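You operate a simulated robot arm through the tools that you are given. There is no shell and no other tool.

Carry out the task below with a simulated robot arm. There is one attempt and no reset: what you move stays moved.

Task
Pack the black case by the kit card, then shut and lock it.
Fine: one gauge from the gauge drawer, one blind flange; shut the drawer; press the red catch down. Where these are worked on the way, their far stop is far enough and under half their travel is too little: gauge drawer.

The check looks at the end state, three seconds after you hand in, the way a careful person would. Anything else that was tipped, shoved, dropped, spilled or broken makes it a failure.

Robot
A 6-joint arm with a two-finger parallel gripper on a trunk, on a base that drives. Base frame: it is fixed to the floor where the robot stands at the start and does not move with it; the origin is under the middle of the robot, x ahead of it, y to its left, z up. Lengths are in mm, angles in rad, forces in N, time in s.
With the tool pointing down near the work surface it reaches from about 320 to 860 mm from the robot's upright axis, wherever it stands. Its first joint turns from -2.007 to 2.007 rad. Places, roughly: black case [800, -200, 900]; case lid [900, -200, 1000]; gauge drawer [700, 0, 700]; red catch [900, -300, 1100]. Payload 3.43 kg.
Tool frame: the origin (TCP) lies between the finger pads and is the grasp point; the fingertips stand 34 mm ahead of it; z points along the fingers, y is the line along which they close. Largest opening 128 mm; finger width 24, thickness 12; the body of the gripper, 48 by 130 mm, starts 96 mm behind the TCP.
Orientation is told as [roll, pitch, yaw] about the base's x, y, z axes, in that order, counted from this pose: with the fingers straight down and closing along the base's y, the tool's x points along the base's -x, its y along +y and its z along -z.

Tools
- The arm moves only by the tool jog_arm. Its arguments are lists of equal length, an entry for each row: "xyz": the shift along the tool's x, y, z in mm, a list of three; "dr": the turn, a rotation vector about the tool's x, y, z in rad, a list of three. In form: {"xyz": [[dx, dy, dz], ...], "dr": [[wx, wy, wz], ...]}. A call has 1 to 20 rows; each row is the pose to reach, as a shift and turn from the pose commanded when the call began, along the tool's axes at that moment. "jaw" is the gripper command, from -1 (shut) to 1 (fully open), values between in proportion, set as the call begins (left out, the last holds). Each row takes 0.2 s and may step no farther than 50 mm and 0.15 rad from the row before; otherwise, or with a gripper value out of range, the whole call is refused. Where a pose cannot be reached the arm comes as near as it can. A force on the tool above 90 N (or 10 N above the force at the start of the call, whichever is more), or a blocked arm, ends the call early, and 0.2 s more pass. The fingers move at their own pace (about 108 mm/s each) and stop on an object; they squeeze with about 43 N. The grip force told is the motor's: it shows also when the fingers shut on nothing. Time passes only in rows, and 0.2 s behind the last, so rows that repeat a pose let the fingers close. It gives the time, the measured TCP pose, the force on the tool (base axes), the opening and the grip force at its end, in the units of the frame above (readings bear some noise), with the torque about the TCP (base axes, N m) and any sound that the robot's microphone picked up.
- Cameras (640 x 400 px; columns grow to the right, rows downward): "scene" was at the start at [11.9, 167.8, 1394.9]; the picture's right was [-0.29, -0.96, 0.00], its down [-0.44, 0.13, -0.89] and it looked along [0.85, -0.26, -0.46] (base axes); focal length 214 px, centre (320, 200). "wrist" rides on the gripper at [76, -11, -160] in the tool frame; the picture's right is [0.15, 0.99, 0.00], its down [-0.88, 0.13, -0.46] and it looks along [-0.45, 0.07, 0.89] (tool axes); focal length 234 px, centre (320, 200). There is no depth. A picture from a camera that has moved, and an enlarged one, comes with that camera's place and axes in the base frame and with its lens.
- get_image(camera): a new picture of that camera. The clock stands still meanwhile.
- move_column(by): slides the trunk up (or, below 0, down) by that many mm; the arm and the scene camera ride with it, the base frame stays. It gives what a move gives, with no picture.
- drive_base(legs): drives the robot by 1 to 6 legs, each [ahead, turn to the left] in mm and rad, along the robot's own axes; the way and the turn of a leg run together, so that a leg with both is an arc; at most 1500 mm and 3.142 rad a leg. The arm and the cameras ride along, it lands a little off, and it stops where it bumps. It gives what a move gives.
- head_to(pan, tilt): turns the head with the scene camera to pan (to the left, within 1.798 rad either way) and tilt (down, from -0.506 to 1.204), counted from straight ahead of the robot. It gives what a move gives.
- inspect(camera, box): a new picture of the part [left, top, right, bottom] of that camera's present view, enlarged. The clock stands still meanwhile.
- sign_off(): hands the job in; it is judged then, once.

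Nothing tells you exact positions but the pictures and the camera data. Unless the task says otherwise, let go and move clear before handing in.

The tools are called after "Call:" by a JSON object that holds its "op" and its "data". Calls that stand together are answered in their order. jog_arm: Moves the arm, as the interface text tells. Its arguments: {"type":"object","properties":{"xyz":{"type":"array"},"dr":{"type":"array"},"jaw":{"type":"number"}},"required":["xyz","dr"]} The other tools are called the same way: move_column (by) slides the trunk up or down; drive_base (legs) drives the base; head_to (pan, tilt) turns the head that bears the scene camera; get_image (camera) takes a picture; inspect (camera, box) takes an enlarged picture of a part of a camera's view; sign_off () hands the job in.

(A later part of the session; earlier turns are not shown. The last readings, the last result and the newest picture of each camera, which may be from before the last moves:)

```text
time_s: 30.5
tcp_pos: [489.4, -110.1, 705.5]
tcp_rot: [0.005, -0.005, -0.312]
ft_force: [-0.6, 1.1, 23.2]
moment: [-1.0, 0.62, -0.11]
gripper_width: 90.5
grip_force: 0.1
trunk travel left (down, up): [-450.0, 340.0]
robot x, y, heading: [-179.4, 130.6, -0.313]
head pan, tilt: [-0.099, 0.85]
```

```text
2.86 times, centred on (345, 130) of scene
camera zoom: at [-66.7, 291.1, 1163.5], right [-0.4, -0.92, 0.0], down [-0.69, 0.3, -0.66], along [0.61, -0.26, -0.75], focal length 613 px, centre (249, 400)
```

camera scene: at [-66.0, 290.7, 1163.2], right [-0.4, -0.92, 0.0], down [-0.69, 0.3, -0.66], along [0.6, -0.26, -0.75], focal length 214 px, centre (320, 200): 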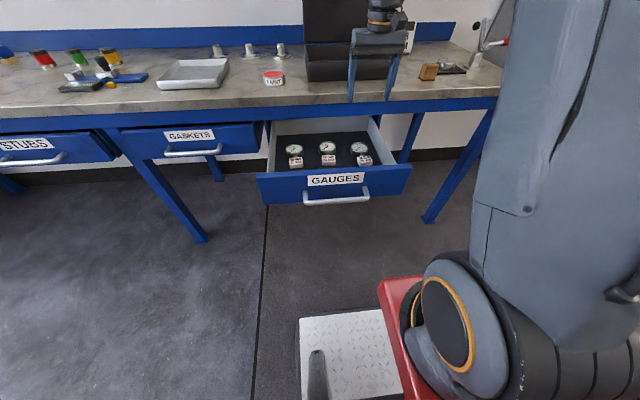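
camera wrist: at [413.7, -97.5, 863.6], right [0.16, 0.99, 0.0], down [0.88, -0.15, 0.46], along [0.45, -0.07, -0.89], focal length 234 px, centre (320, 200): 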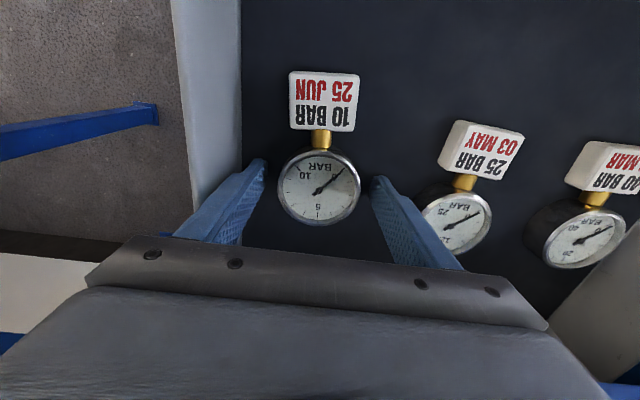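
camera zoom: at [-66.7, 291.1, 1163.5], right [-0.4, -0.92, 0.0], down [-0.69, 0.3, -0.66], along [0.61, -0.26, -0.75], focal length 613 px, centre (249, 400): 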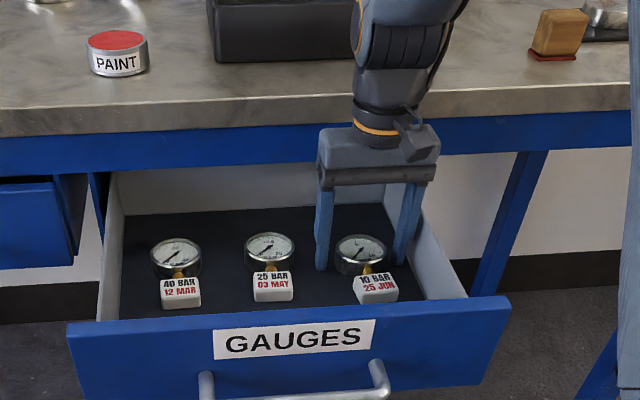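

The fingertips just touch the drawer floor (z≈671). I'll raise 4 mm and close on the dial.

Call:
{"op": "jog_arm", "data": {"xyz": [[0, 0, -4], [0, 0, -4]], "dr": [[0, 0, 0], [0, 0, 0]]}}

Call:
{"op": "jog_arm", "data": {"xyz": [[0, 0, 0], [0, 0, 0], [0, 0, 0], [0, 0, 0]], "dr": [[0, 0, 0], [0, 0, 0], [0, 0, 0], [0, 0, 0]], "jaw": -1}}

Call:
{"op": "get_image", "data": {"camera": "wrist"}}

```text
time_s: 31.1
tcp_pos: [488.7, -108.6, 704.7]
tcp_rot: [0.004, 0.001, -0.311]
ft_force: [1.2, -1.1, 1.1]
moment: [-0.06, -0.01, 0.04]
gripper_width: 90.7
grip_force: 0.0
trunk travel left (down, up): [-450.0, 340.0]
robot x, y, heading: [-178.9, 127.9, -0.316]
head pan, tilt: [-0.099, 0.85]
```

```text
time_s: 32.1
tcp_pos: [488.9, -108.7, 706.5]
tcp_rot: [0.003, 0.0, -0.312]
ft_force: [0.1, -0.3, -1.1]
moment: [0.01, -0.05, 0.01]
gripper_width: 64.7
grip_force: 42.8
trunk travel left (down, up): [-450.0, 340.0]
robot x, y, heading: [-182.1, 131.2, -0.313]
head pan, tilt: [-0.099, 0.85]
```

```text
taken
camera wrist: at [413.9, -97.6, 864.9], right [0.16, 0.99, 0.0], down [0.88, -0.15, 0.46], along [0.45, -0.07, -0.89], focal length 234 px, centre (320, 200)
```

wrist: 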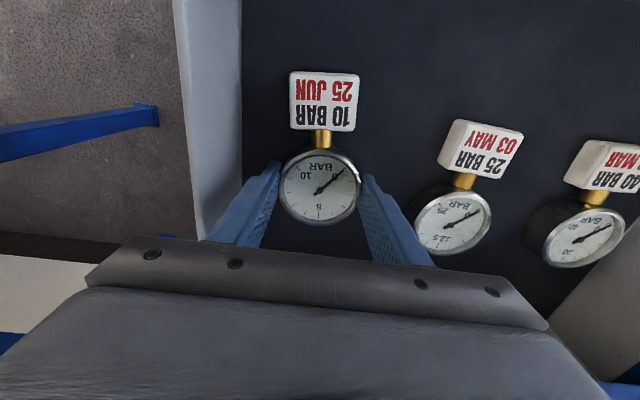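

Gripped at 64.7 mm. I'll lift straight up, well above the bench.

Call:
{"op": "jog_arm", "data": {"xyz": [[0, 0, -20], [0, 0, -60], [0, 0, -100], [0, 0, -140], [0, 0, -180], [0, 0, -220], [0, 0, -260], [0, 0, -300]], "dr": [[0, 0, 0], [0, 0, 0], [0, 0, 0], [0, 0, 0], [0, 0, 0], [0, 0, 0], [0, 0, 0], [0, 0, 0]]}}

Call:
{"op": "get_image", "data": {"camera": "wrist"}}

Call:
{"op": "get_image", "data": {"camera": "scene"}}

```text
time_s: 33.9
tcp_pos: [490.0, -110.8, 1005.5]
tcp_rot: [0.003, 0.002, -0.314]
ft_force: [0.6, -0.1, -2.6]
moment: [0.0, 0.0, -0.02]
gripper_width: 64.6
grip_force: 43.0
trunk travel left (down, up): [-450.0, 340.0]
robot x, y, heading: [-183.0, 132.4, -0.311]
head pan, tilt: [-0.099, 0.85]
```

```text
taken
camera wrist: at [415.1, -99.1, 1165.7], right [0.16, 0.99, 0.0], down [0.88, -0.15, 0.46], along [0.45, -0.07, -0.89], focal length 234 px, centre (320, 200)
```

wrist: 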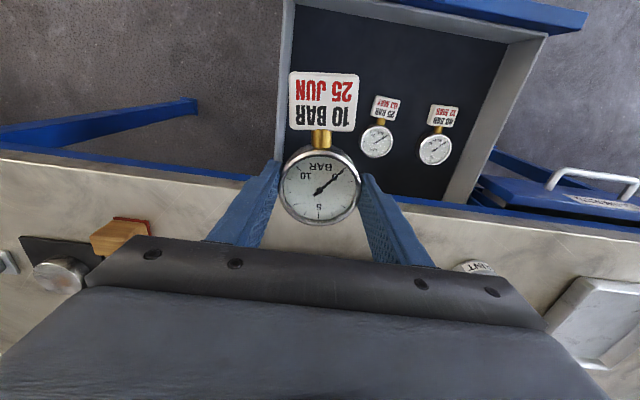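

```text
taken
camera scene: at [-65.6, 290.6, 1163.2], right [-0.4, -0.92, 0.0], down [-0.69, 0.3, -0.66], along [0.6, -0.26, -0.75], focal length 214 px, centre (320, 200)
```

scene: 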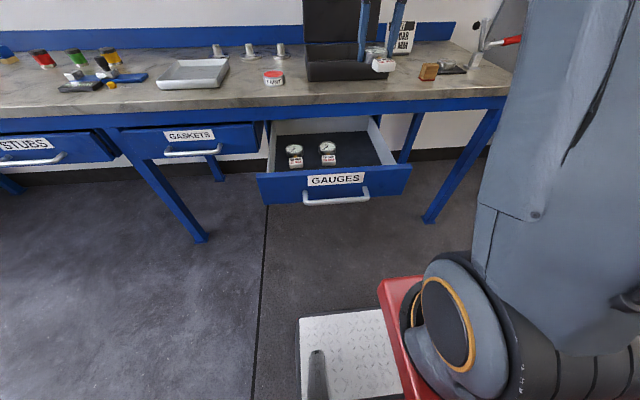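

The gauge is held securely. The case spans about depth 677–888, sideways -78 to 217, rim z≈931. I'll raise the trunk (clear of the open drawer), then drive forward so the case is within reach.

Call:
{"op": "move_column", "data": {"by": 150}}

Call:
{"op": "drive_base", "data": {"legs": [[190, 0]]}}

Call:
{"op": "get_image", "data": {"camera": "scene"}}

Call:
{"op": "get_image", "data": {"camera": "wrist"}}

```text
time_s: 35.6
tcp_pos: [488.9, -109.6, 1156.9]
tcp_rot: [0.003, -0.001, -0.312]
ft_force: [-0.4, -0.9, -3.2]
moment: [-0.04, -0.07, -0.02]
gripper_width: 64.8
grip_force: 43.4
trunk travel left (down, up): [-600.0, 190.0]
robot x, y, heading: [-176.6, 127.3, -0.314]
head pan, tilt: [-0.099, 0.85]
```

```text
time_s: 37.1
tcp_pos: [668.9, -167.4, 1154.7]
tcp_rot: [0.004, 0.001, -0.31]
ft_force: [0.1, 0.8, -1.9]
moment: [0.03, -0.06, 0.01]
gripper_width: 64.8
grip_force: 42.6
trunk travel left (down, up): [-600.0, 190.0]
robot x, y, heading: [-0.3, 72.5, -0.307]
head pan, tilt: [-0.099, 0.85]
```

```text
taken
camera scene: at [72.4, 246.3, 1313.2], right [-0.4, -0.92, 0.0], down [-0.69, 0.3, -0.66], along [0.61, -0.26, -0.75], focal length 214 px, centre (320, 200)
```

scene: 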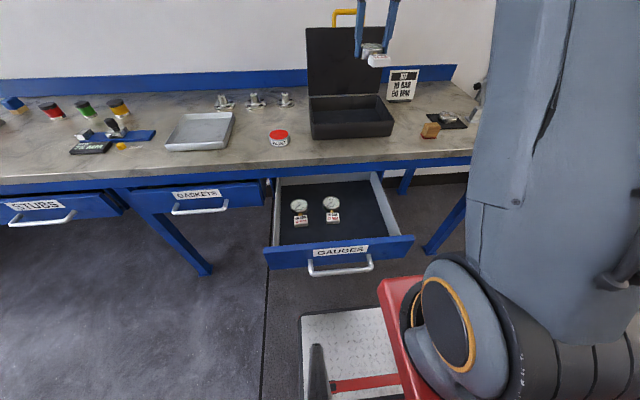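

```text
taken
camera wrist: at [592.5, -155.1, 1314.3], right [0.16, 0.99, 0.0], down [0.88, -0.15, 0.46], along [0.45, -0.07, -0.89], focal length 234 px, centre (320, 200)
```

wrist: 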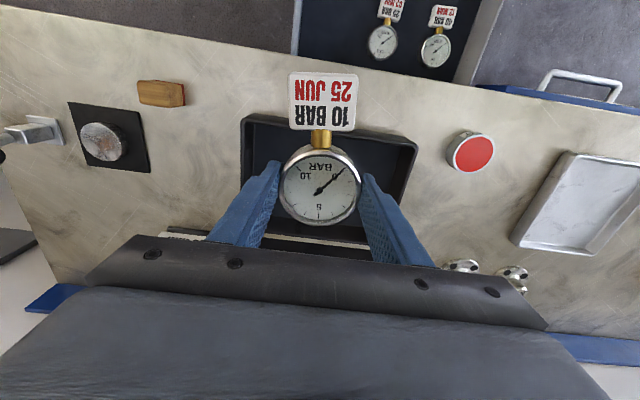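

The gauge hangs over the front of the case. I'll move over the case's right half (depth 795, sideways 15) at a height above the rim.

Call:
{"op": "jog_arm", "data": {"xyz": [[-30, -10, 10], [-60, -20, 20], [-90, -28, 40], [-107, -32, 80], [-107, -32, 120], [-107, -32, 150], [-107, -32, 150]], "dr": [[0, 0, 0], [0, 0, 0], [0, 0, 0], [0, 0, 0], [0, 0, 0], [0, 0, 0], [0, 0, 0]]}}

Call:
{"op": "get_image", "data": {"camera": "wrist"}}

Call:
{"op": "inspect", "data": {"camera": "scene", "box": [260, 0, 440, 150]}}

```text
time_s: 38.8
tcp_pos: [757.8, -227.3, 1004.9]
tcp_rot: [0.003, -0.001, -0.311]
ft_force: [0.1, 0.5, -2.6]
moment: [0.01, -0.03, -0.01]
gripper_width: 64.7
grip_force: 42.8
trunk travel left (down, up): [-600.0, 190.0]
robot x, y, heading: [0.0, 76.7, -0.315]
head pan, tilt: [-0.099, 0.85]
```

```text
taken
camera wrist: at [683.4, -216.7, 1163.6], right [0.16, 0.99, 0.0], down [0.88, -0.15, 0.46], along [0.45, -0.07, -0.89], focal length 234 px, centre (320, 200)
```

wrist: 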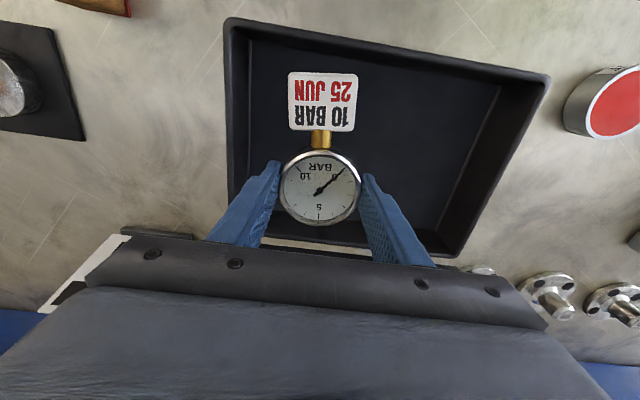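

```text
2.67 times, centred on (350, 75) of scene
camera zoom: at [72.5, 246.3, 1313.2], right [-0.4, -0.92, 0.0], down [-0.69, 0.3, -0.66], along [0.61, -0.26, -0.75], focal length 572 px, centre (240, 533)
```

zoom: 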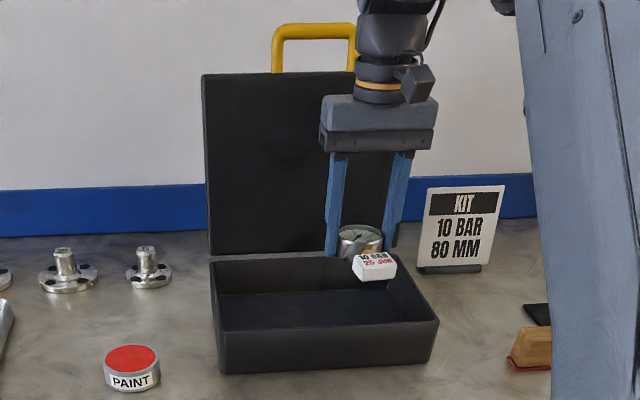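

Position looks good inside the case outline. I'll lower the gauge in gently.

Call:
{"op": "jog_arm", "data": {"xyz": [[-2, 0, 30], [-2, 0, 60], [-2, 0, 78], [-2, 0, 86]], "dr": [[0, 0, 0], [0, 0, 0], [0, 0, 0], [0, 0, 0]]}}

Call:
{"op": "inspect", "data": {"camera": "scene", "box": [280, 50, 440, 150]}}

Call:
{"op": "get_image", "data": {"camera": "wrist"}}

```text
time_s: 39.8
tcp_pos: [762.5, -229.5, 919.2]
tcp_rot: [0.003, 0.001, -0.31]
ft_force: [-0.1, 0.4, -2.1]
moment: [0.0, -0.04, -0.04]
gripper_width: 64.7
grip_force: 43.2
trunk travel left (down, up): [-600.0, 190.0]
robot x, y, heading: [1.8, 77.0, -0.307]
head pan, tilt: [-0.099, 0.85]
```

```text
4.00 times, centred on (360, 100) of scene
camera zoom: at [72.5, 246.3, 1313.2], right [-0.4, -0.92, 0.0], down [-0.69, 0.3, -0.66], along [0.61, -0.26, -0.75], focal length 858 px, centre (160, 600)
```

zoom: 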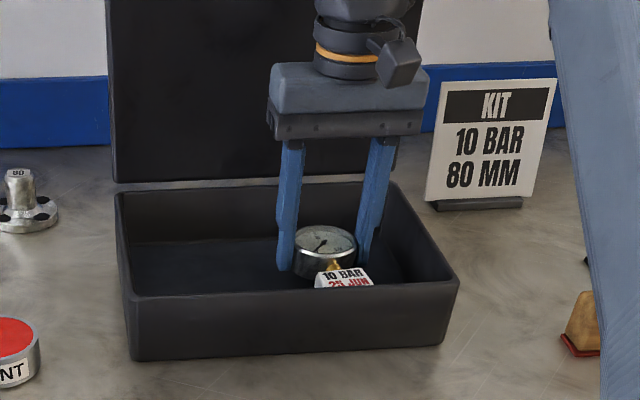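

```text
taken
camera wrist: at [687.2, -217.1, 1078.9], right [0.16, 0.99, 0.0], down [0.88, -0.15, 0.46], along [0.45, -0.07, -0.89], focal length 234 px, centre (320, 200)
```

wrist: 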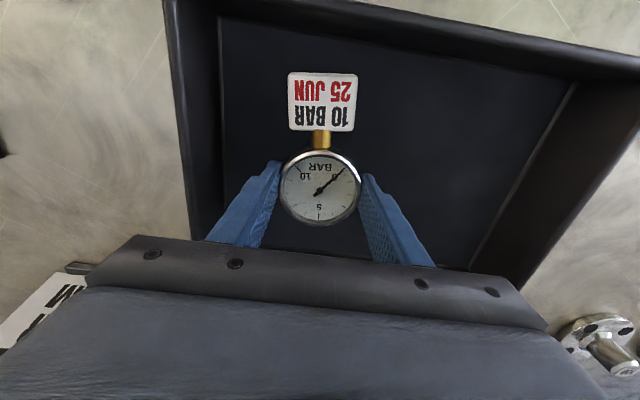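

Inside the case now. I'll feel for the floor in small steps.

Call:
{"op": "jog_arm", "data": {"xyz": [[0, 0, 3], [0, 0, 6], [0, 0, 6]], "dr": [[0, 0, 0], [0, 0, 0], [0, 0, 0]]}}

Call:
{"op": "jog_arm", "data": {"xyz": [[0, 0, 2], [0, 0, 3], [0, 0, 3]], "dr": [[0, 0, 0], [0, 0, 0], [0, 0, 0]]}}

```text
time_s: 40.5
tcp_pos: [762.0, -229.5, 913.1]
tcp_rot: [0.003, 0.0, -0.31]
ft_force: [-0.2, 0.7, -2.5]
moment: [0.01, -0.04, 0.0]
gripper_width: 64.5
grip_force: 42.9
trunk travel left (down, up): [-600.0, 190.0]
robot x, y, heading: [-2.6, 75.3, -0.311]
head pan, tilt: [-0.099, 0.85]
```

```text
time_s: 41.4
tcp_pos: [763.2, -229.8, 911.5]
tcp_rot: [0.004, 0.0, -0.313]
ft_force: [0.3, 0.4, -1.7]
moment: [-0.01, -0.04, -0.01]
gripper_width: 64.6
grip_force: 43.0
trunk travel left (down, up): [-600.0, 190.0]
robot x, y, heading: [-1.3, 75.0, -0.305]
head pan, tilt: [-0.099, 0.85]
```

Call:
{"op": "jog_arm", "data": {"xyz": [[0, 0, 2], [0, 0, 3], [0, 0, 3]], "dr": [[0, 0, 0], [0, 0, 0], [0, 0, 0]]}}

Call:
{"op": "inspect", "data": {"camera": "scene", "box": [320, 80, 400, 130]}}

```text
time_s: 42.1
tcp_pos: [761.5, -228.8, 907.3]
tcp_rot: [0.005, 0.001, -0.31]
ft_force: [-0.2, -0.8, -2.8]
moment: [0.0, -0.04, -0.01]
gripper_width: 64.6
grip_force: 42.8
trunk travel left (down, up): [-600.0, 190.0]
robot x, y, heading: [0.6, 72.4, -0.305]
head pan, tilt: [-0.099, 0.85]
```

```text
8.00 times, centred on (360, 105) of scene
camera zoom: at [72.5, 246.3, 1313.2], right [-0.4, -0.92, 0.0], down [-0.69, 0.3, -0.66], along [0.61, -0.26, -0.75], focal length 1716 px, centre (0, 960)
```

zoom: 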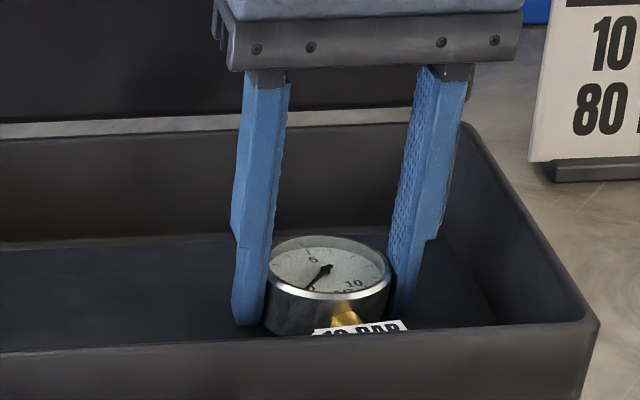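

Still no contact; I take another few small steps down.

Call:
{"op": "jog_arm", "data": {"xyz": [[0, 0, 2], [0, 0, 3], [0, 0, 3]], "dr": [[0, 0, 0], [0, 0, 0], [0, 0, 0]]}}

Call:
{"op": "jog_arm", "data": {"xyz": [[0, 0, 1], [0, 0, 2], [0, 0, 2]], "dr": [[0, 0, 0], [0, 0, 0], [0, 0, 0]]}}

```text
time_s: 43.0
tcp_pos: [761.5, -229.3, 905.2]
tcp_rot: [0.002, 0.002, -0.309]
ft_force: [0.2, -0.5, -2.3]
moment: [-0.01, -0.03, 0.01]
gripper_width: 64.6
grip_force: 43.2
trunk travel left (down, up): [-600.0, 190.0]
robot x, y, heading: [-0.3, 73.5, -0.312]
head pan, tilt: [-0.099, 0.85]
```

```text
time_s: 43.8
tcp_pos: [760.9, -228.7, 903.3]
tcp_rot: [0.002, 0.0, -0.309]
ft_force: [-0.6, -0.3, 5.3]
moment: [-0.06, 0.67, -0.01]
gripper_width: 64.5
grip_force: 42.3
trunk travel left (down, up): [-600.0, 190.0]
robot x, y, heading: [-0.4, 71.1, -0.31]
head pan, tilt: [-0.099, 0.85]
```

Floor contact felt. Release gently and look.

Call:
{"op": "jog_arm", "data": {"xyz": [[0, 0, 0], [0, 0, 0], [0, 0, 0]], "dr": [[0, 0, 0], [0, 0, 0], [0, 0, 0]], "jaw": 0.28}}

Call:
{"op": "get_image", "data": {"camera": "wrist"}}

```text
time_s: 44.5
tcp_pos: [762.9, -229.8, 902.2]
tcp_rot: [0.004, 0.001, -0.31]
ft_force: [2.5, 0.3, 2.9]
moment: [-0.11, 0.0, 0.09]
gripper_width: 81.3
grip_force: 0.1
trunk travel left (down, up): [-600.0, 190.0]
robot x, y, heading: [-0.7, 74.0, -0.315]
head pan, tilt: [-0.099, 0.85]
```

```text
taken
camera wrist: at [686.6, -217.4, 1061.4], right [0.16, 0.99, 0.0], down [0.88, -0.15, 0.46], along [0.45, -0.07, -0.89], focal length 234 px, centre (320, 200)
```

wrist: 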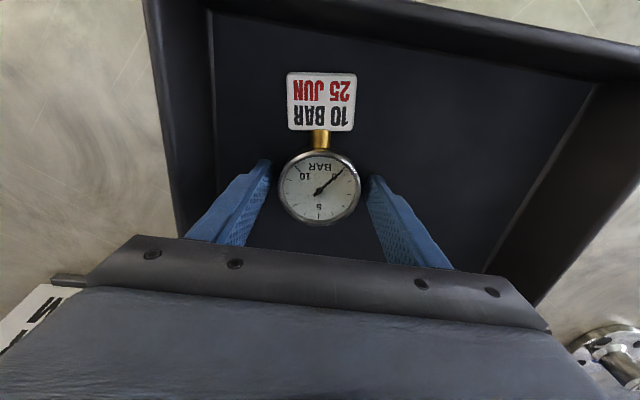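

Gauge is released and sits flat in the case. I'll lift out and then go shut the drawer.

Call:
{"op": "jog_arm", "data": {"xyz": [[0, 0, -15], [0, 0, -50], [0, 0, -95], [0, 0, -140], [0, 0, -180], [0, 0, -220]], "dr": [[0, 0, 0], [0, 0, 0], [0, 0, 0], [0, 0, 0], [0, 0, 0], [0, 0, 0]]}}

Call:
{"op": "get_image", "data": {"camera": "wrist"}}

Call:
{"op": "jog_arm", "data": {"xyz": [[45, 20, 0], [90, 40, 0], [135, 60, 0], [180, 80, 0], [220, 100, 0], [260, 120, 0]], "dr": [[0, 0, 0], [0, 0, 0], [0, 0, 0], [0, 0, 0], [0, 0, 0], [0, 0, 0]], "jaw": -1}}

Call:
{"op": "drive_base", "data": {"legs": [[-250, 0]]}}

Call:
{"op": "get_image", "data": {"camera": "scene"}}

Call:
{"op": "get_image", "data": {"camera": "wrist"}}

```text
time_s: 46.0
tcp_pos: [762.4, -229.6, 1123.8]
tcp_rot: [0.002, 0.001, -0.31]
ft_force: [0.8, 0.1, -0.7]
moment: [0.02, 0.04, 0.05]
gripper_width: 81.8
grip_force: 0.0
trunk travel left (down, up): [-600.0, 190.0]
robot x, y, heading: [0.6, 70.3, -0.312]
head pan, tilt: [-0.099, 0.85]
```

```text
taken
camera wrist: at [686.9, -218.4, 1282.1], right [0.16, 0.99, 0.0], down [0.88, -0.15, 0.45], along [0.45, -0.07, -0.89], focal length 234 px, centre (320, 200)
```

wrist: 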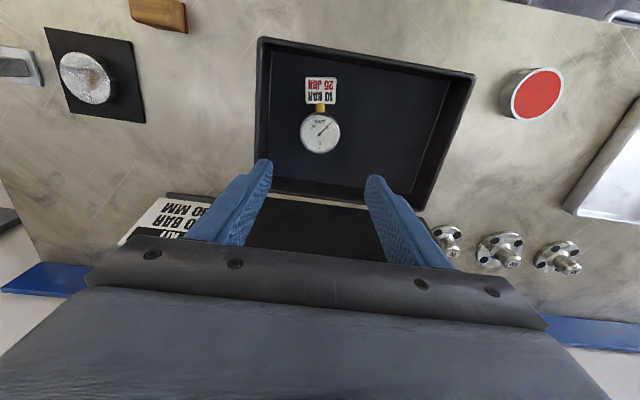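

```text
time_s: 47.4
tcp_pos: [553.1, -37.0, 1121.9]
tcp_rot: [0.004, 0.001, -0.31]
ft_force: [-0.4, 0.5, -0.5]
moment: [0.0, 0.03, -0.02]
gripper_width: 0.0
grip_force: 32.9
trunk travel left (down, up): [-600.0, 190.0]
robot x, y, heading: [-1.6, 78.4, -0.308]
head pan, tilt: [-0.099, 0.85]
```

```text
time_s: 49.2
tcp_pos: [313.0, 40.0, 1122.0]
tcp_rot: [0.004, 0.001, -0.311]
ft_force: [0.1, -0.4, -0.6]
moment: [0.0, 0.01, 0.03]
gripper_width: 0.1
grip_force: 32.6
trunk travel left (down, up): [-600.0, 190.0]
robot x, y, heading: [-243.4, 152.4, -0.309]
head pan, tilt: [-0.099, 0.85]
```

```text
taken
camera scene: at [-168.2, 323.5, 1313.2], right [-0.4, -0.92, 0.0], down [-0.69, 0.3, -0.66], along [0.61, -0.26, -0.75], focal length 214 px, centre (320, 200)
```

scene: 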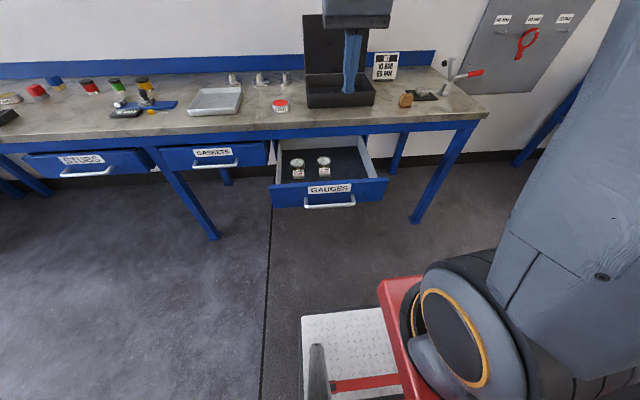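

```text
taken
camera wrist: at [236.9, 51.1, 1281.2], right [0.16, 0.99, 0.0], down [0.88, -0.15, 0.46], along [0.45, -0.07, -0.89], focal length 234 px, centre (320, 200)
```

wrist: 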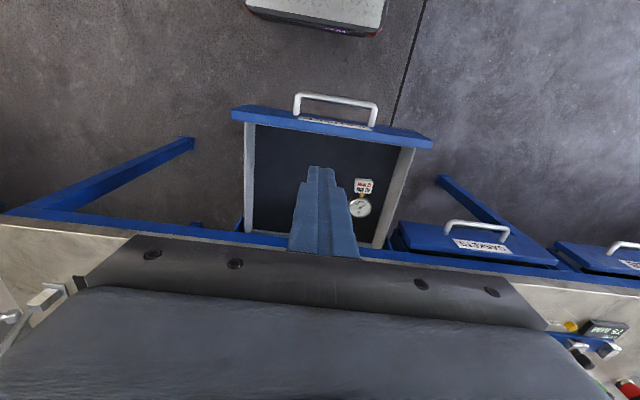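

The handle bar is now at depth ~243. I'll back up 90 mm more, lower the trunk, and put the shut fingers in front of the bar to push it home.

Call:
{"op": "drive_base", "data": {"legs": [[-90, 0]]}}

Call:
{"op": "move_column", "data": {"by": -170}}

Call:
{"op": "get_image", "data": {"camera": "wrist"}}

```text
time_s: 50.3
tcp_pos: [227.1, 66.2, 1121.9]
tcp_rot: [0.004, 0.0, -0.312]
ft_force: [-0.1, -0.8, 0.1]
moment: [-0.01, 0.02, 0.01]
gripper_width: 0.0
grip_force: 32.5
trunk travel left (down, up): [-600.0, 190.0]
robot x, y, heading: [-327.6, 179.0, -0.306]
head pan, tilt: [-0.099, 0.85]
```

```text
time_s: 52.2
tcp_pos: [229.1, 67.0, 952.7]
tcp_rot: [0.004, 0.001, -0.31]
ft_force: [-0.4, -0.1, 0.0]
moment: [0.02, 0.0, 0.01]
gripper_width: 0.1
grip_force: 32.8
trunk travel left (down, up): [-430.0, 360.0]
robot x, y, heading: [-323.8, 182.0, -0.305]
head pan, tilt: [-0.099, 0.85]
```

```text
taken
camera wrist: at [152.3, 78.5, 1111.4], right [0.16, 0.99, 0.0], down [0.88, -0.15, 0.46], along [0.45, -0.07, -0.89], focal length 234 px, centre (320, 200)
```

wrist: 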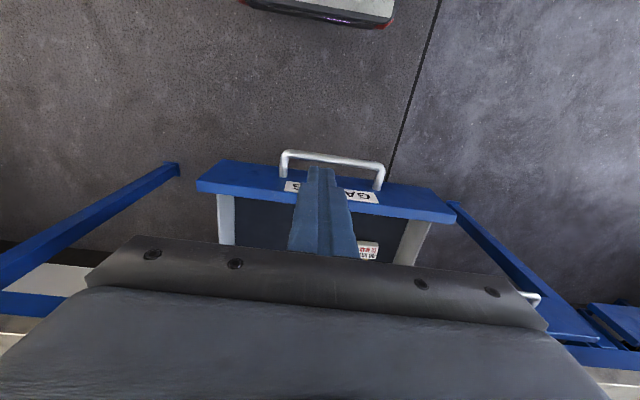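

Fingers are just in front of the bar. Moving down to bar height at the handle centre.

Call:
{"op": "jog_arm", "data": {"xyz": [[3, 16, 40], [3, 33, 80], [3, 33, 120], [3, 33, 160], [3, 33, 200], [3, 33, 230]], "dr": [[0, 0, 0], [0, 0, 0], [0, 0, 0], [0, 0, 0], [0, 0, 0], [0, 0, 0]]}}

Call:
{"op": "get_image", "data": {"camera": "wrist"}}

Call:
{"op": "inspect", "data": {"camera": "scene", "box": [240, 100, 440, 240]}}

```text
time_s: 53.6
tcp_pos: [234.2, 100.4, 722.1]
tcp_rot: [0.003, -0.001, -0.309]
ft_force: [0.2, 1.2, 0.7]
moment: [-0.01, 0.0, 0.0]
gripper_width: 0.0
grip_force: 32.6
trunk travel left (down, up): [-430.0, 360.0]
robot x, y, heading: [-326.0, 177.0, -0.308]
head pan, tilt: [-0.099, 0.85]
```

```text
taken
camera wrist: at [159.1, 112.4, 881.9], right [0.16, 0.99, 0.0], down [0.88, -0.15, 0.46], along [0.45, -0.07, -0.89], focal length 234 px, centre (320, 200)
```

wrist: 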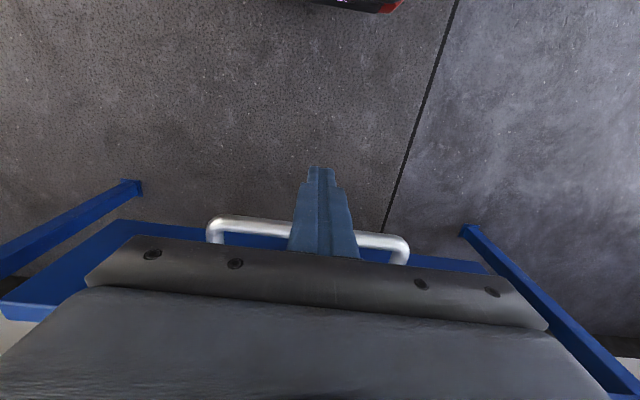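

```text
2.86 times, centred on (340, 170) of scene
camera zoom: at [-208.1, 336.2, 1143.3], right [-0.4, -0.92, 0.0], down [-0.69, 0.3, -0.66], along [0.61, -0.26, -0.75], focal length 613 px, centre (263, 286)
```

zoom: 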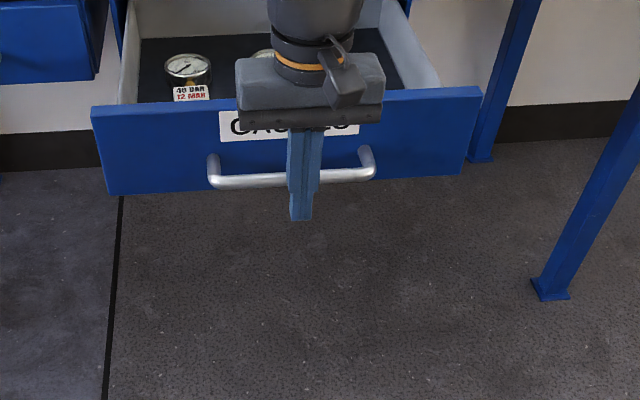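

The fingers are in front of the bar centre. Push forward steadily.

Call:
{"op": "jog_arm", "data": {"xyz": [[-10, 0, 0], [-20, 0, 0], [-30, 0, 0], [-40, 0, 0], [-52, 0, 0], [-65, 0, 0], [-80, 0, 0], [-95, 0, 0], [-110, 0, 0], [-125, 0, 0], [-140, 0, 0], [-155, 0, 0], [-170, 0, 0], [-185, 0, 0], [-200, 0, 0], [-212, 0, 0], [-222, 0, 0], [-230, 0, 0]], "dr": [[0, 0, 0], [0, 0, 0], [0, 0, 0], [0, 0, 0], [0, 0, 0], [0, 0, 0], [0, 0, 0], [0, 0, 0], [0, 0, 0], [0, 0, 0], [0, 0, 0], [0, 0, 0], [0, 0, 0], [0, 0, 0], [0, 0, 0], [0, 0, 0], [0, 0, 0], [0, 0, 0]]}}

Call:
{"op": "get_image", "data": {"camera": "scene"}}

```text
time_s: 57.4
tcp_pos: [454.3, 27.4, 722.5]
tcp_rot: [0.005, 0.0, -0.311]
ft_force: [-0.4, 0.1, 0.3]
moment: [0.01, -0.02, 0.0]
gripper_width: 0.1
grip_force: 33.1
trunk travel left (down, up): [-430.0, 360.0]
robot x, y, heading: [-328.9, 176.8, -0.309]
head pan, tilt: [-0.099, 0.85]
```

```text
taken
camera scene: at [-207.9, 336.2, 1143.2], right [-0.4, -0.92, 0.0], down [-0.69, 0.3, -0.66], along [0.61, -0.26, -0.75], focal length 214 px, centre (320, 200)
```

scene: 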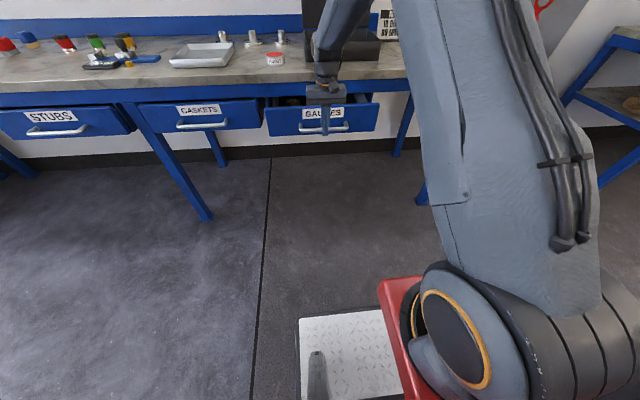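

The drawer is nearly home, about 70 mm to go. Continue gently.

Call:
{"op": "jog_arm", "data": {"xyz": [[-10, 0, 0], [-20, 0, 0], [-30, 0, 0], [-40, 0, 0], [-50, 0, 0], [-58, 0, 0], [-64, 0, 0], [-68, 0, 0]], "dr": [[0, 0, 0], [0, 0, 0], [0, 0, 0], [0, 0, 0], [0, 0, 0], [0, 0, 0], [0, 0, 0], [0, 0, 0]]}}

Call:
{"op": "get_image", "data": {"camera": "scene"}}

Call:
{"op": "get_image", "data": {"camera": "wrist"}}

```text
time_s: 59.2
tcp_pos: [519.8, 9.2, 722.1]
tcp_rot: [0.004, 0.001, -0.31]
ft_force: [0.8, 0.4, 0.2]
moment: [0.03, -0.01, 0.02]
gripper_width: 0.0
grip_force: 33.2
trunk travel left (down, up): [-430.0, 360.0]
robot x, y, heading: [-322.8, 176.9, -0.312]
head pan, tilt: [-0.099, 0.85]
```

```text
taken
camera scene: at [-207.9, 336.2, 1143.2], right [-0.4, -0.92, 0.0], down [-0.69, 0.3, -0.66], along [0.61, -0.26, -0.75], focal length 214 px, centre (320, 200)
```

scene: 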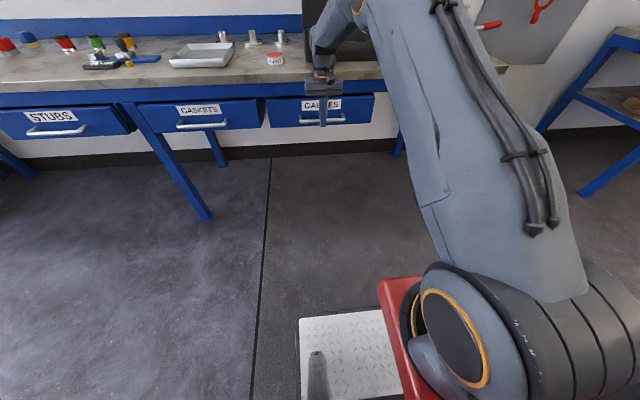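

```text
taken
camera wrist: at [443.1, 21.0, 881.1], right [0.16, 0.99, 0.0], down [0.88, -0.15, 0.46], along [0.45, -0.07, -0.89], focal length 234 px, centre (320, 200)
```

wrist: 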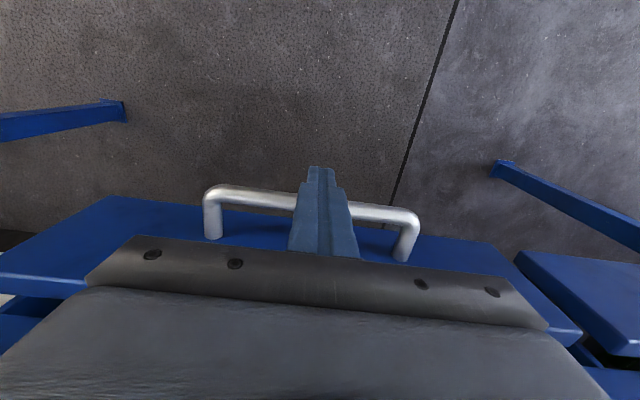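

Close to where it started; I'll keep pushing softly until I feel the stop.

Call:
{"op": "jog_arm", "data": {"xyz": [[-4, 0, 0], [-8, 0, 0], [-12, 0, 0]], "dr": [[0, 0, 0], [0, 0, 0], [0, 0, 0]]}}

Call:
{"op": "jog_arm", "data": {"xyz": [[-4, 0, 0], [-8, 0, 0], [-12, 0, 0]], "dr": [[0, 0, 0], [0, 0, 0], [0, 0, 0]]}}

Call:
{"op": "get_image", "data": {"camera": "wrist"}}

```text
time_s: 60.0
tcp_pos: [524.5, 8.5, 721.7]
tcp_rot: [0.003, 0.012, -0.311]
ft_force: [-56.6, 11.2, 11.5]
moment: [0.71, 0.84, -0.06]
gripper_width: 0.0
grip_force: 32.6
trunk travel left (down, up): [-430.0, 360.0]
robot x, y, heading: [-327.2, 178.0, -0.309]
head pan, tilt: [-0.099, 0.85]
```

```text
time_s: 60.5
tcp_pos: [523.9, 7.5, 719.7]
tcp_rot: [0.0, 0.029, -0.309]
ft_force: [-20.6, 5.4, 11.0]
moment: [0.07, 0.24, -0.05]
gripper_width: 0.0
grip_force: 33.0
trunk travel left (down, up): [-430.0, 360.0]
robot x, y, heading: [-325.1, 178.7, -0.305]
head pan, tilt: [-0.099, 0.85]
stopped in row 2: the force on the tool passed its limit at 95 N (the readings are from after the stop); the commanded pose is now the measured one
```

```text
taken
camera wrist: at [453.7, 18.5, 881.1], right [0.16, 0.99, 0.01], down [0.89, -0.15, 0.43], along [0.42, -0.06, -0.9], focal length 234 px, centre (320, 200)
```

wrist: 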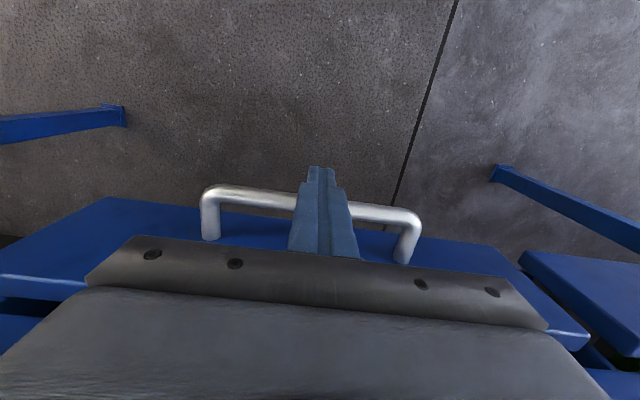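

The drawer is firmly against its closed stop. I'll back off and raise the arm.

Call:
{"op": "jog_arm", "data": {"xyz": [[20, 0, 0], [45, 0, 0], [60, 0, -40], [60, 0, -80], [60, 0, -120], [60, 0, -160], [60, 0, -200]], "dr": [[0, -0.015, 0], [0, -0.029, 0], [0, -0.029, 0], [0, -0.029, 0], [0, -0.029, 0], [0, -0.029, 0], [0, -0.029, 0]]}}

Call:
{"op": "move_column", "data": {"by": 170}}

Call:
{"op": "get_image", "data": {"camera": "scene"}}

Call:
{"op": "get_image", "data": {"camera": "wrist"}}

```text
time_s: 62.1
tcp_pos: [476.6, 23.4, 919.7]
tcp_rot: [0.001, -0.002, -0.309]
ft_force: [0.9, -1.5, -0.4]
moment: [0.0, 0.03, -0.02]
gripper_width: 0.0
grip_force: 33.2
trunk travel left (down, up): [-430.0, 360.0]
robot x, y, heading: [-326.2, 178.5, -0.306]
head pan, tilt: [-0.099, 0.85]
```

```text
time_s: 64.0
tcp_pos: [473.9, 23.8, 1090.9]
tcp_rot: [0.001, -0.003, -0.309]
ft_force: [0.2, -0.1, -0.1]
moment: [0.02, 0.0, -0.03]
gripper_width: 0.1
grip_force: 33.1
trunk travel left (down, up): [-600.0, 190.0]
robot x, y, heading: [-328.7, 172.3, -0.308]
head pan, tilt: [-0.099, 0.85]
```

```text
taken
camera scene: at [-253.8, 350.8, 1313.2], right [-0.4, -0.92, 0.0], down [-0.69, 0.3, -0.66], along [0.61, -0.26, -0.75], focal length 214 px, centre (320, 200)
```

scene: 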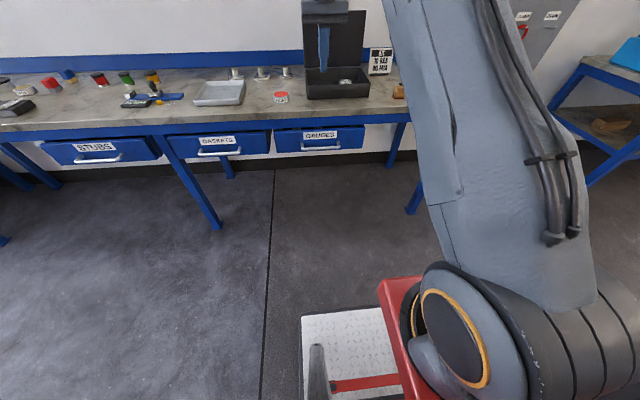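

```text
taken
camera wrist: at [398.7, 35.7, 1249.2], right [0.16, 0.99, 0.0], down [0.88, -0.14, 0.46], along [0.45, -0.07, -0.89], focal length 234 px, centre (320, 200)
```

wrist: 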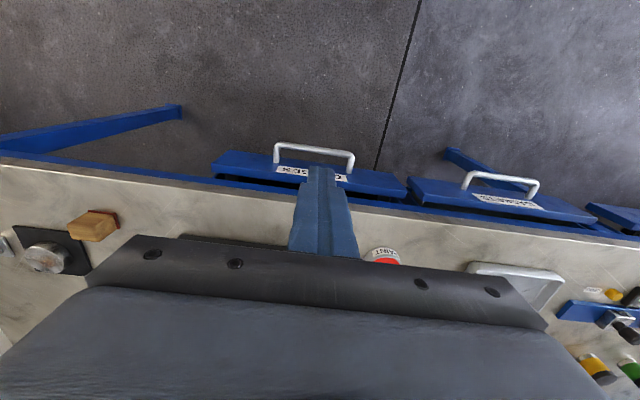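

The drawer is shut. I'll retract the arm toward the robot, then drive up close to the bench to reach the flange and lid.

Call:
{"op": "jog_arm", "data": {"xyz": [[45, 0, -10], [90, 0, -20], [135, 0, -30], [180, 0, -40], [225, 0, -50], [270, 0, -60], [315, 0, -70], [350, 0, -80]], "dr": [[0, 0, 0], [0, 0, 0], [0, 0, 0], [0, 0, 0], [0, 0, 0], [0, 0, 0], [0, 0, 0], [0, 0, 0]]}}

Call:
{"op": "drive_base", "data": {"legs": [[560, 0]]}}

Call:
{"op": "head_to", "data": {"pan": 0.1, "tilt": 0.55}}

Call:
{"op": "get_image", "data": {"camera": "scene"}}

Call:
{"op": "get_image", "data": {"camera": "wrist"}}

```text
time_s: 65.8
tcp_pos: [140.6, 131.1, 1172.3]
tcp_rot: [0.002, -0.002, -0.309]
ft_force: [0.5, -0.7, -0.6]
moment: [0.02, 0.09, 0.01]
gripper_width: 0.4
grip_force: 33.6
trunk travel left (down, up): [-600.0, 190.0]
robot x, y, heading: [-330.3, 179.4, -0.313]
head pan, tilt: [-0.099, 0.85]
```

```text
time_s: 69.0
tcp_pos: [673.3, -44.3, 1172.2]
tcp_rot: [0.002, -0.003, -0.316]
ft_force: [-0.2, 0.9, -0.9]
moment: [0.02, -0.01, -0.06]
gripper_width: 0.0
grip_force: 33.0
trunk travel left (down, up): [-600.0, 190.0]
robot x, y, heading: [205.6, 6.2, -0.315]
head pan, tilt: [-0.099, 0.85]
```

```text
time_s: 69.8
tcp_pos: [672.7, -43.0, 1172.1]
tcp_rot: [0.003, -0.002, -0.314]
ft_force: [0.1, -0.8, -0.4]
moment: [-0.01, 0.01, -0.03]
gripper_width: 0.0
grip_force: 33.1
trunk travel left (down, up): [-600.0, 190.0]
robot x, y, heading: [203.4, 8.4, -0.316]
head pan, tilt: [0.099, 0.55]
```

```text
taken
camera scene: at [295.6, 191.2, 1338.6], right [-0.21, -0.98, 0.0], down [-0.51, 0.11, -0.85], along [0.83, -0.18, -0.52], focal length 214 px, centre (320, 200)
```

scene: 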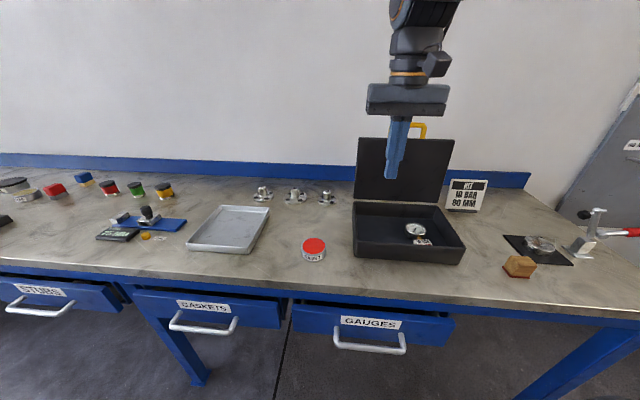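

```text
taken
camera wrist: at [596.8, -31.7, 1330.9], right [0.17, 0.99, 0.0], down [0.88, -0.15, 0.46], along [0.45, -0.08, -0.89], focal length 234 px, centre (320, 200)
```

wrist: 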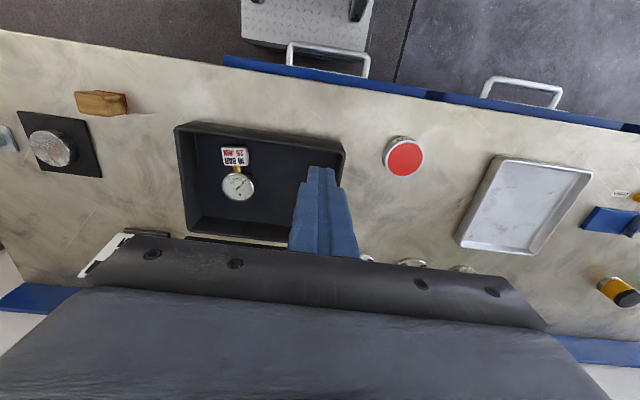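

Now close to the bench with all parts undisturbed. I'll zoom on the flanges to locate the 80.

Call:
{"op": "inspect", "data": {"camera": "scene", "box": [240, 170, 350, 240]}}

Call:
{"op": "inspect", "data": {"camera": "scene", "box": [340, 110, 500, 270]}}

```text
5.71 times, centred on (295, 205) of scene
camera zoom: at [295.6, 191.2, 1338.6], right [-0.21, -0.98, 0.0], down [-0.51, 0.11, -0.85], along [0.83, -0.18, -0.52], focal length 1226 px, centre (463, 171)
```

zoom: 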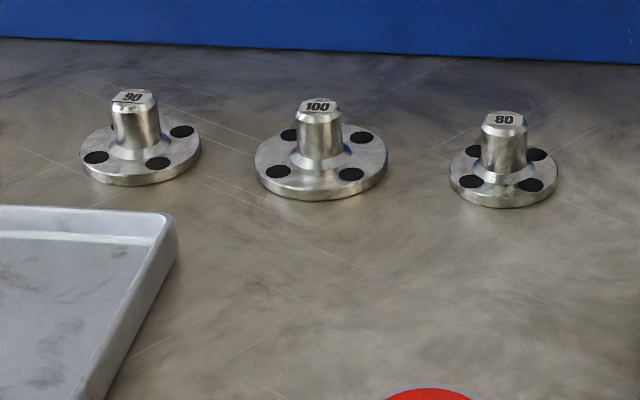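

```text
2.50 times, centred on (420, 190) of scene
camera zoom: at [295.6, 191.2, 1338.6], right [-0.21, -0.98, 0.0], down [-0.51, 0.11, -0.85], along [0.83, -0.18, -0.52], focal length 536 px, centre (70, 225)
```

zoom: 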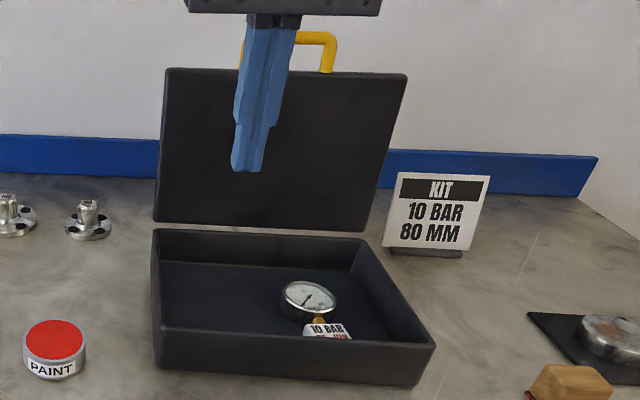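

The 80 flange is at about depth 958, sideways 315, knob top z≈928. Before reaching past the open lid I want to see how the arm's wrist and forearm lie, so I tilt the head up.

Call:
{"op": "head_to", "data": {"pan": -0.2, "tilt": 0.05}}

Call:
{"op": "get_image", "data": {"camera": "scene"}}

```text
time_s: 70.7
tcp_pos: [672.7, -43.9, 1172.0]
tcp_rot: [0.003, -0.003, -0.315]
ft_force: [-0.3, -0.4, -0.6]
moment: [0.01, -0.01, 0.02]
gripper_width: 0.1
grip_force: 32.7
trunk travel left (down, up): [-600.0, 190.0]
robot x, y, heading: [208.8, 8.3, -0.316]
head pan, tilt: [-0.201, 0.051]
```

```text
taken
camera scene: at [287.2, 165.5, 1384.7], right [-0.49, -0.87, 0.0], down [-0.04, 0.03, -1.0], along [0.87, -0.49, -0.05], focal length 214 px, centre (320, 200)
```

scene: 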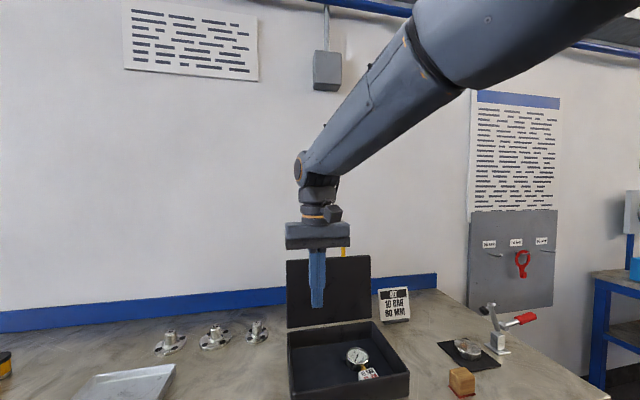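

The forearm runs in line with the tool, high above the bench, so the lid is no problem if I go left first and then forward. Moving above the 80 flange.

Call:
{"op": "jog_arm", "data": {"xyz": [[0, 40, 0], [0, 80, 0], [0, 120, 0], [0, 149, 0], [-45, 149, 10], [-90, 149, 30], [-135, 149, 50], [-180, 149, 70], [-225, 149, 90], [-265, 149, 110], [-303, 149, 130]], "dr": [[0, 0, 0], [0, 0, 0], [0, 0, 0], [0, 0, 0], [0, 0, 0], [0, 0, 0], [0, 0, 0], [0, 0, 0], [0, 0, 0], [0, 0, 0], [0, 0, 0]], "jaw": 0.1}}

Call:
{"op": "head_to", "data": {"pan": 0.1, "tilt": 0.45}}

Call:
{"op": "get_image", "data": {"camera": "scene"}}

Call:
{"op": "get_image", "data": {"camera": "wrist"}}

```text
time_s: 73.1
tcp_pos: [1006.2, 6.1, 1041.9]
tcp_rot: [0.0, -0.004, -0.314]
ft_force: [-0.3, 0.5, 0.4]
moment: [-0.02, -0.1, -0.02]
gripper_width: 70.6
grip_force: 0.1
trunk travel left (down, up): [-600.0, 190.0]
robot x, y, heading: [206.2, 2.3, -0.313]
head pan, tilt: [-0.201, 0.051]
```

```text
time_s: 74.0
tcp_pos: [1004.9, 6.3, 1041.3]
tcp_rot: [0.003, -0.001, -0.315]
ft_force: [0.6, -0.5, 0.0]
moment: [-0.01, 0.0, 0.03]
gripper_width: 70.5
grip_force: 0.1
trunk travel left (down, up): [-600.0, 190.0]
robot x, y, heading: [208.4, 6.0, -0.315]
head pan, tilt: [0.099, 0.45]
```

```text
taken
camera scene: at [297.8, 190.7, 1347.7], right [-0.21, -0.98, 0.0], down [-0.42, 0.09, -0.9], along [0.88, -0.19, -0.43], focal length 214 px, centre (320, 200)
```

scene: 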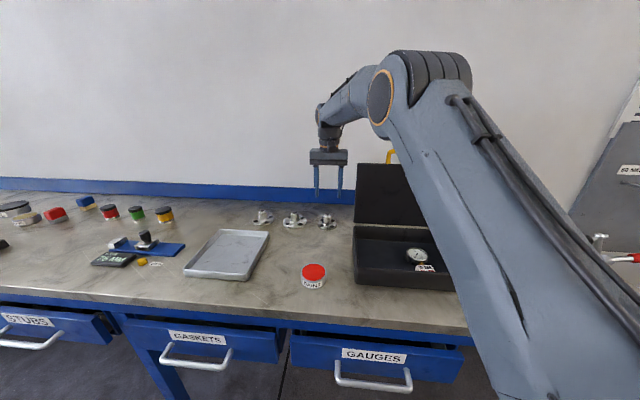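

```text
taken
camera wrist: at [930.2, 18.0, 1199.9], right [0.17, 0.99, 0.0], down [0.88, -0.15, 0.46], along [0.45, -0.08, -0.89], focal length 234 px, centre (320, 200)
```

wrist: 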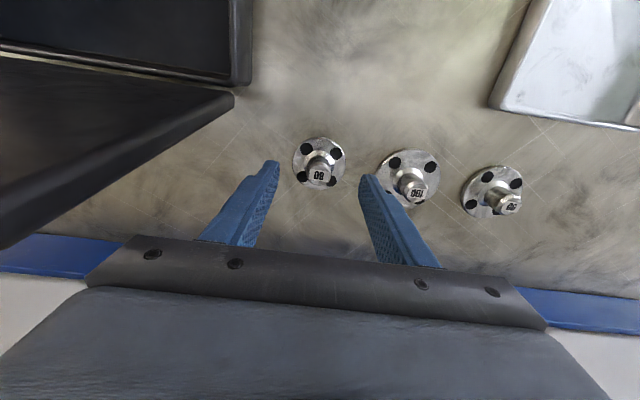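

The wrist view puts the 80 flange at depth ~985, sideways 317, 30 mm further in. I'll shift and descend part way, then verify.

Call:
{"op": "jog_arm", "data": {"xyz": [[-15, 1, 0], [-31, 2, 10], [-31, 2, 45], [-31, 2, 70]], "dr": [[0, 0, 0], [0, 0, 0], [0, 0, 0], [0, 0, 0]]}}

Call:
{"op": "get_image", "data": {"camera": "wrist"}}

Call:
{"op": "inspect", "data": {"camera": "scene", "box": [250, 140, 390, 240]}}

```text
time_s: 75.0
tcp_pos: [1037.1, -2.9, 971.9]
tcp_rot: [0.002, -0.001, -0.314]
ft_force: [0.3, -0.8, -0.6]
moment: [0.0, -0.03, -0.02]
gripper_width: 70.6
grip_force: 0.2
trunk travel left (down, up): [-600.0, 190.0]
robot x, y, heading: [208.0, 6.0, -0.314]
head pan, tilt: [0.099, 0.45]
```

```text
taken
camera wrist: at [961.3, 8.6, 1130.2], right [0.17, 0.99, 0.0], down [0.88, -0.15, 0.46], along [0.45, -0.08, -0.89], focal length 234 px, centre (320, 200)
```

wrist: 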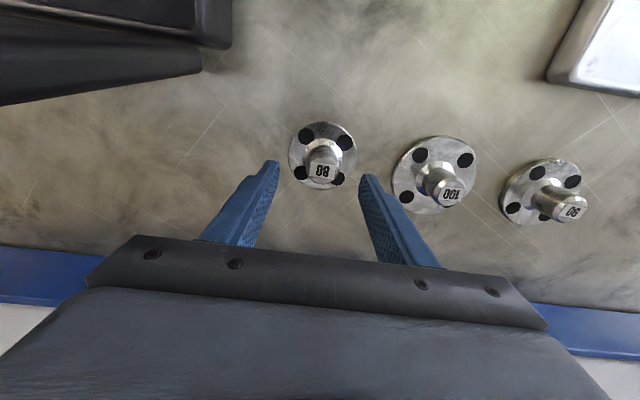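

```text
4.00 times, centred on (320, 190) of scene
camera zoom: at [297.6, 190.8, 1347.7], right [-0.21, -0.98, 0.0], down [-0.43, 0.09, -0.9], along [0.88, -0.19, -0.44], focal length 858 px, centre (320, 240)
```

zoom: 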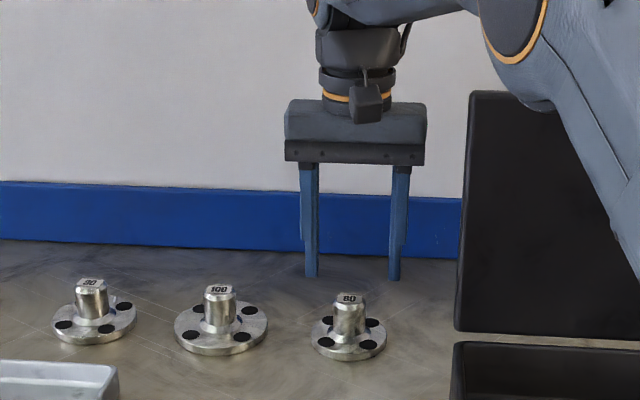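

Well aligned over the knob. Descend around it.

Call:
{"op": "jog_arm", "data": {"xyz": [[0, 0, 20], [0, 0, 40], [0, 0, 52]], "dr": [[0, 0, 0], [0, 0, 0], [0, 0, 0]]}}

Call:
{"op": "get_image", "data": {"camera": "wrist"}}

Call:
{"op": "inspect", "data": {"camera": "scene", "box": [290, 180, 370, 240]}}

```text
time_s: 75.8
tcp_pos: [1035.7, -4.5, 922.1]
tcp_rot: [0.002, -0.001, -0.314]
ft_force: [0.4, 0.8, -0.3]
moment: [0.01, -0.02, 0.01]
gripper_width: 70.2
grip_force: 0.0
trunk travel left (down, up): [-600.0, 190.0]
robot x, y, heading: [204.1, 8.7, -0.318]
head pan, tilt: [0.099, 0.45]
```

```text
taken
camera wrist: at [960.3, 8.4, 1079.7], right [0.17, 0.99, 0.0], down [0.88, -0.15, 0.46], along [0.45, -0.08, -0.89], focal length 234 px, centre (320, 200)
```

wrist: 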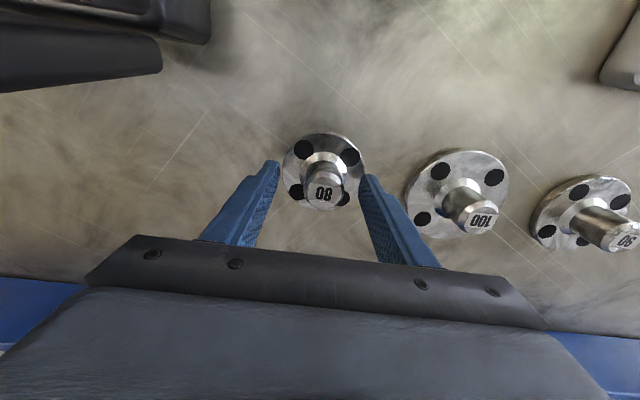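

```text
6.67 times, centred on (330, 210) of scene
camera zoom: at [297.6, 190.8, 1347.7], right [-0.21, -0.98, 0.0], down [-0.43, 0.09, -0.9], along [0.88, -0.19, -0.44], focal length 1430 px, centre (253, 133)
```

zoom: 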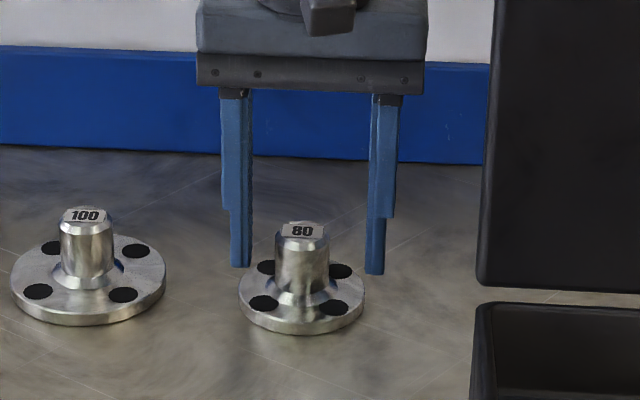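

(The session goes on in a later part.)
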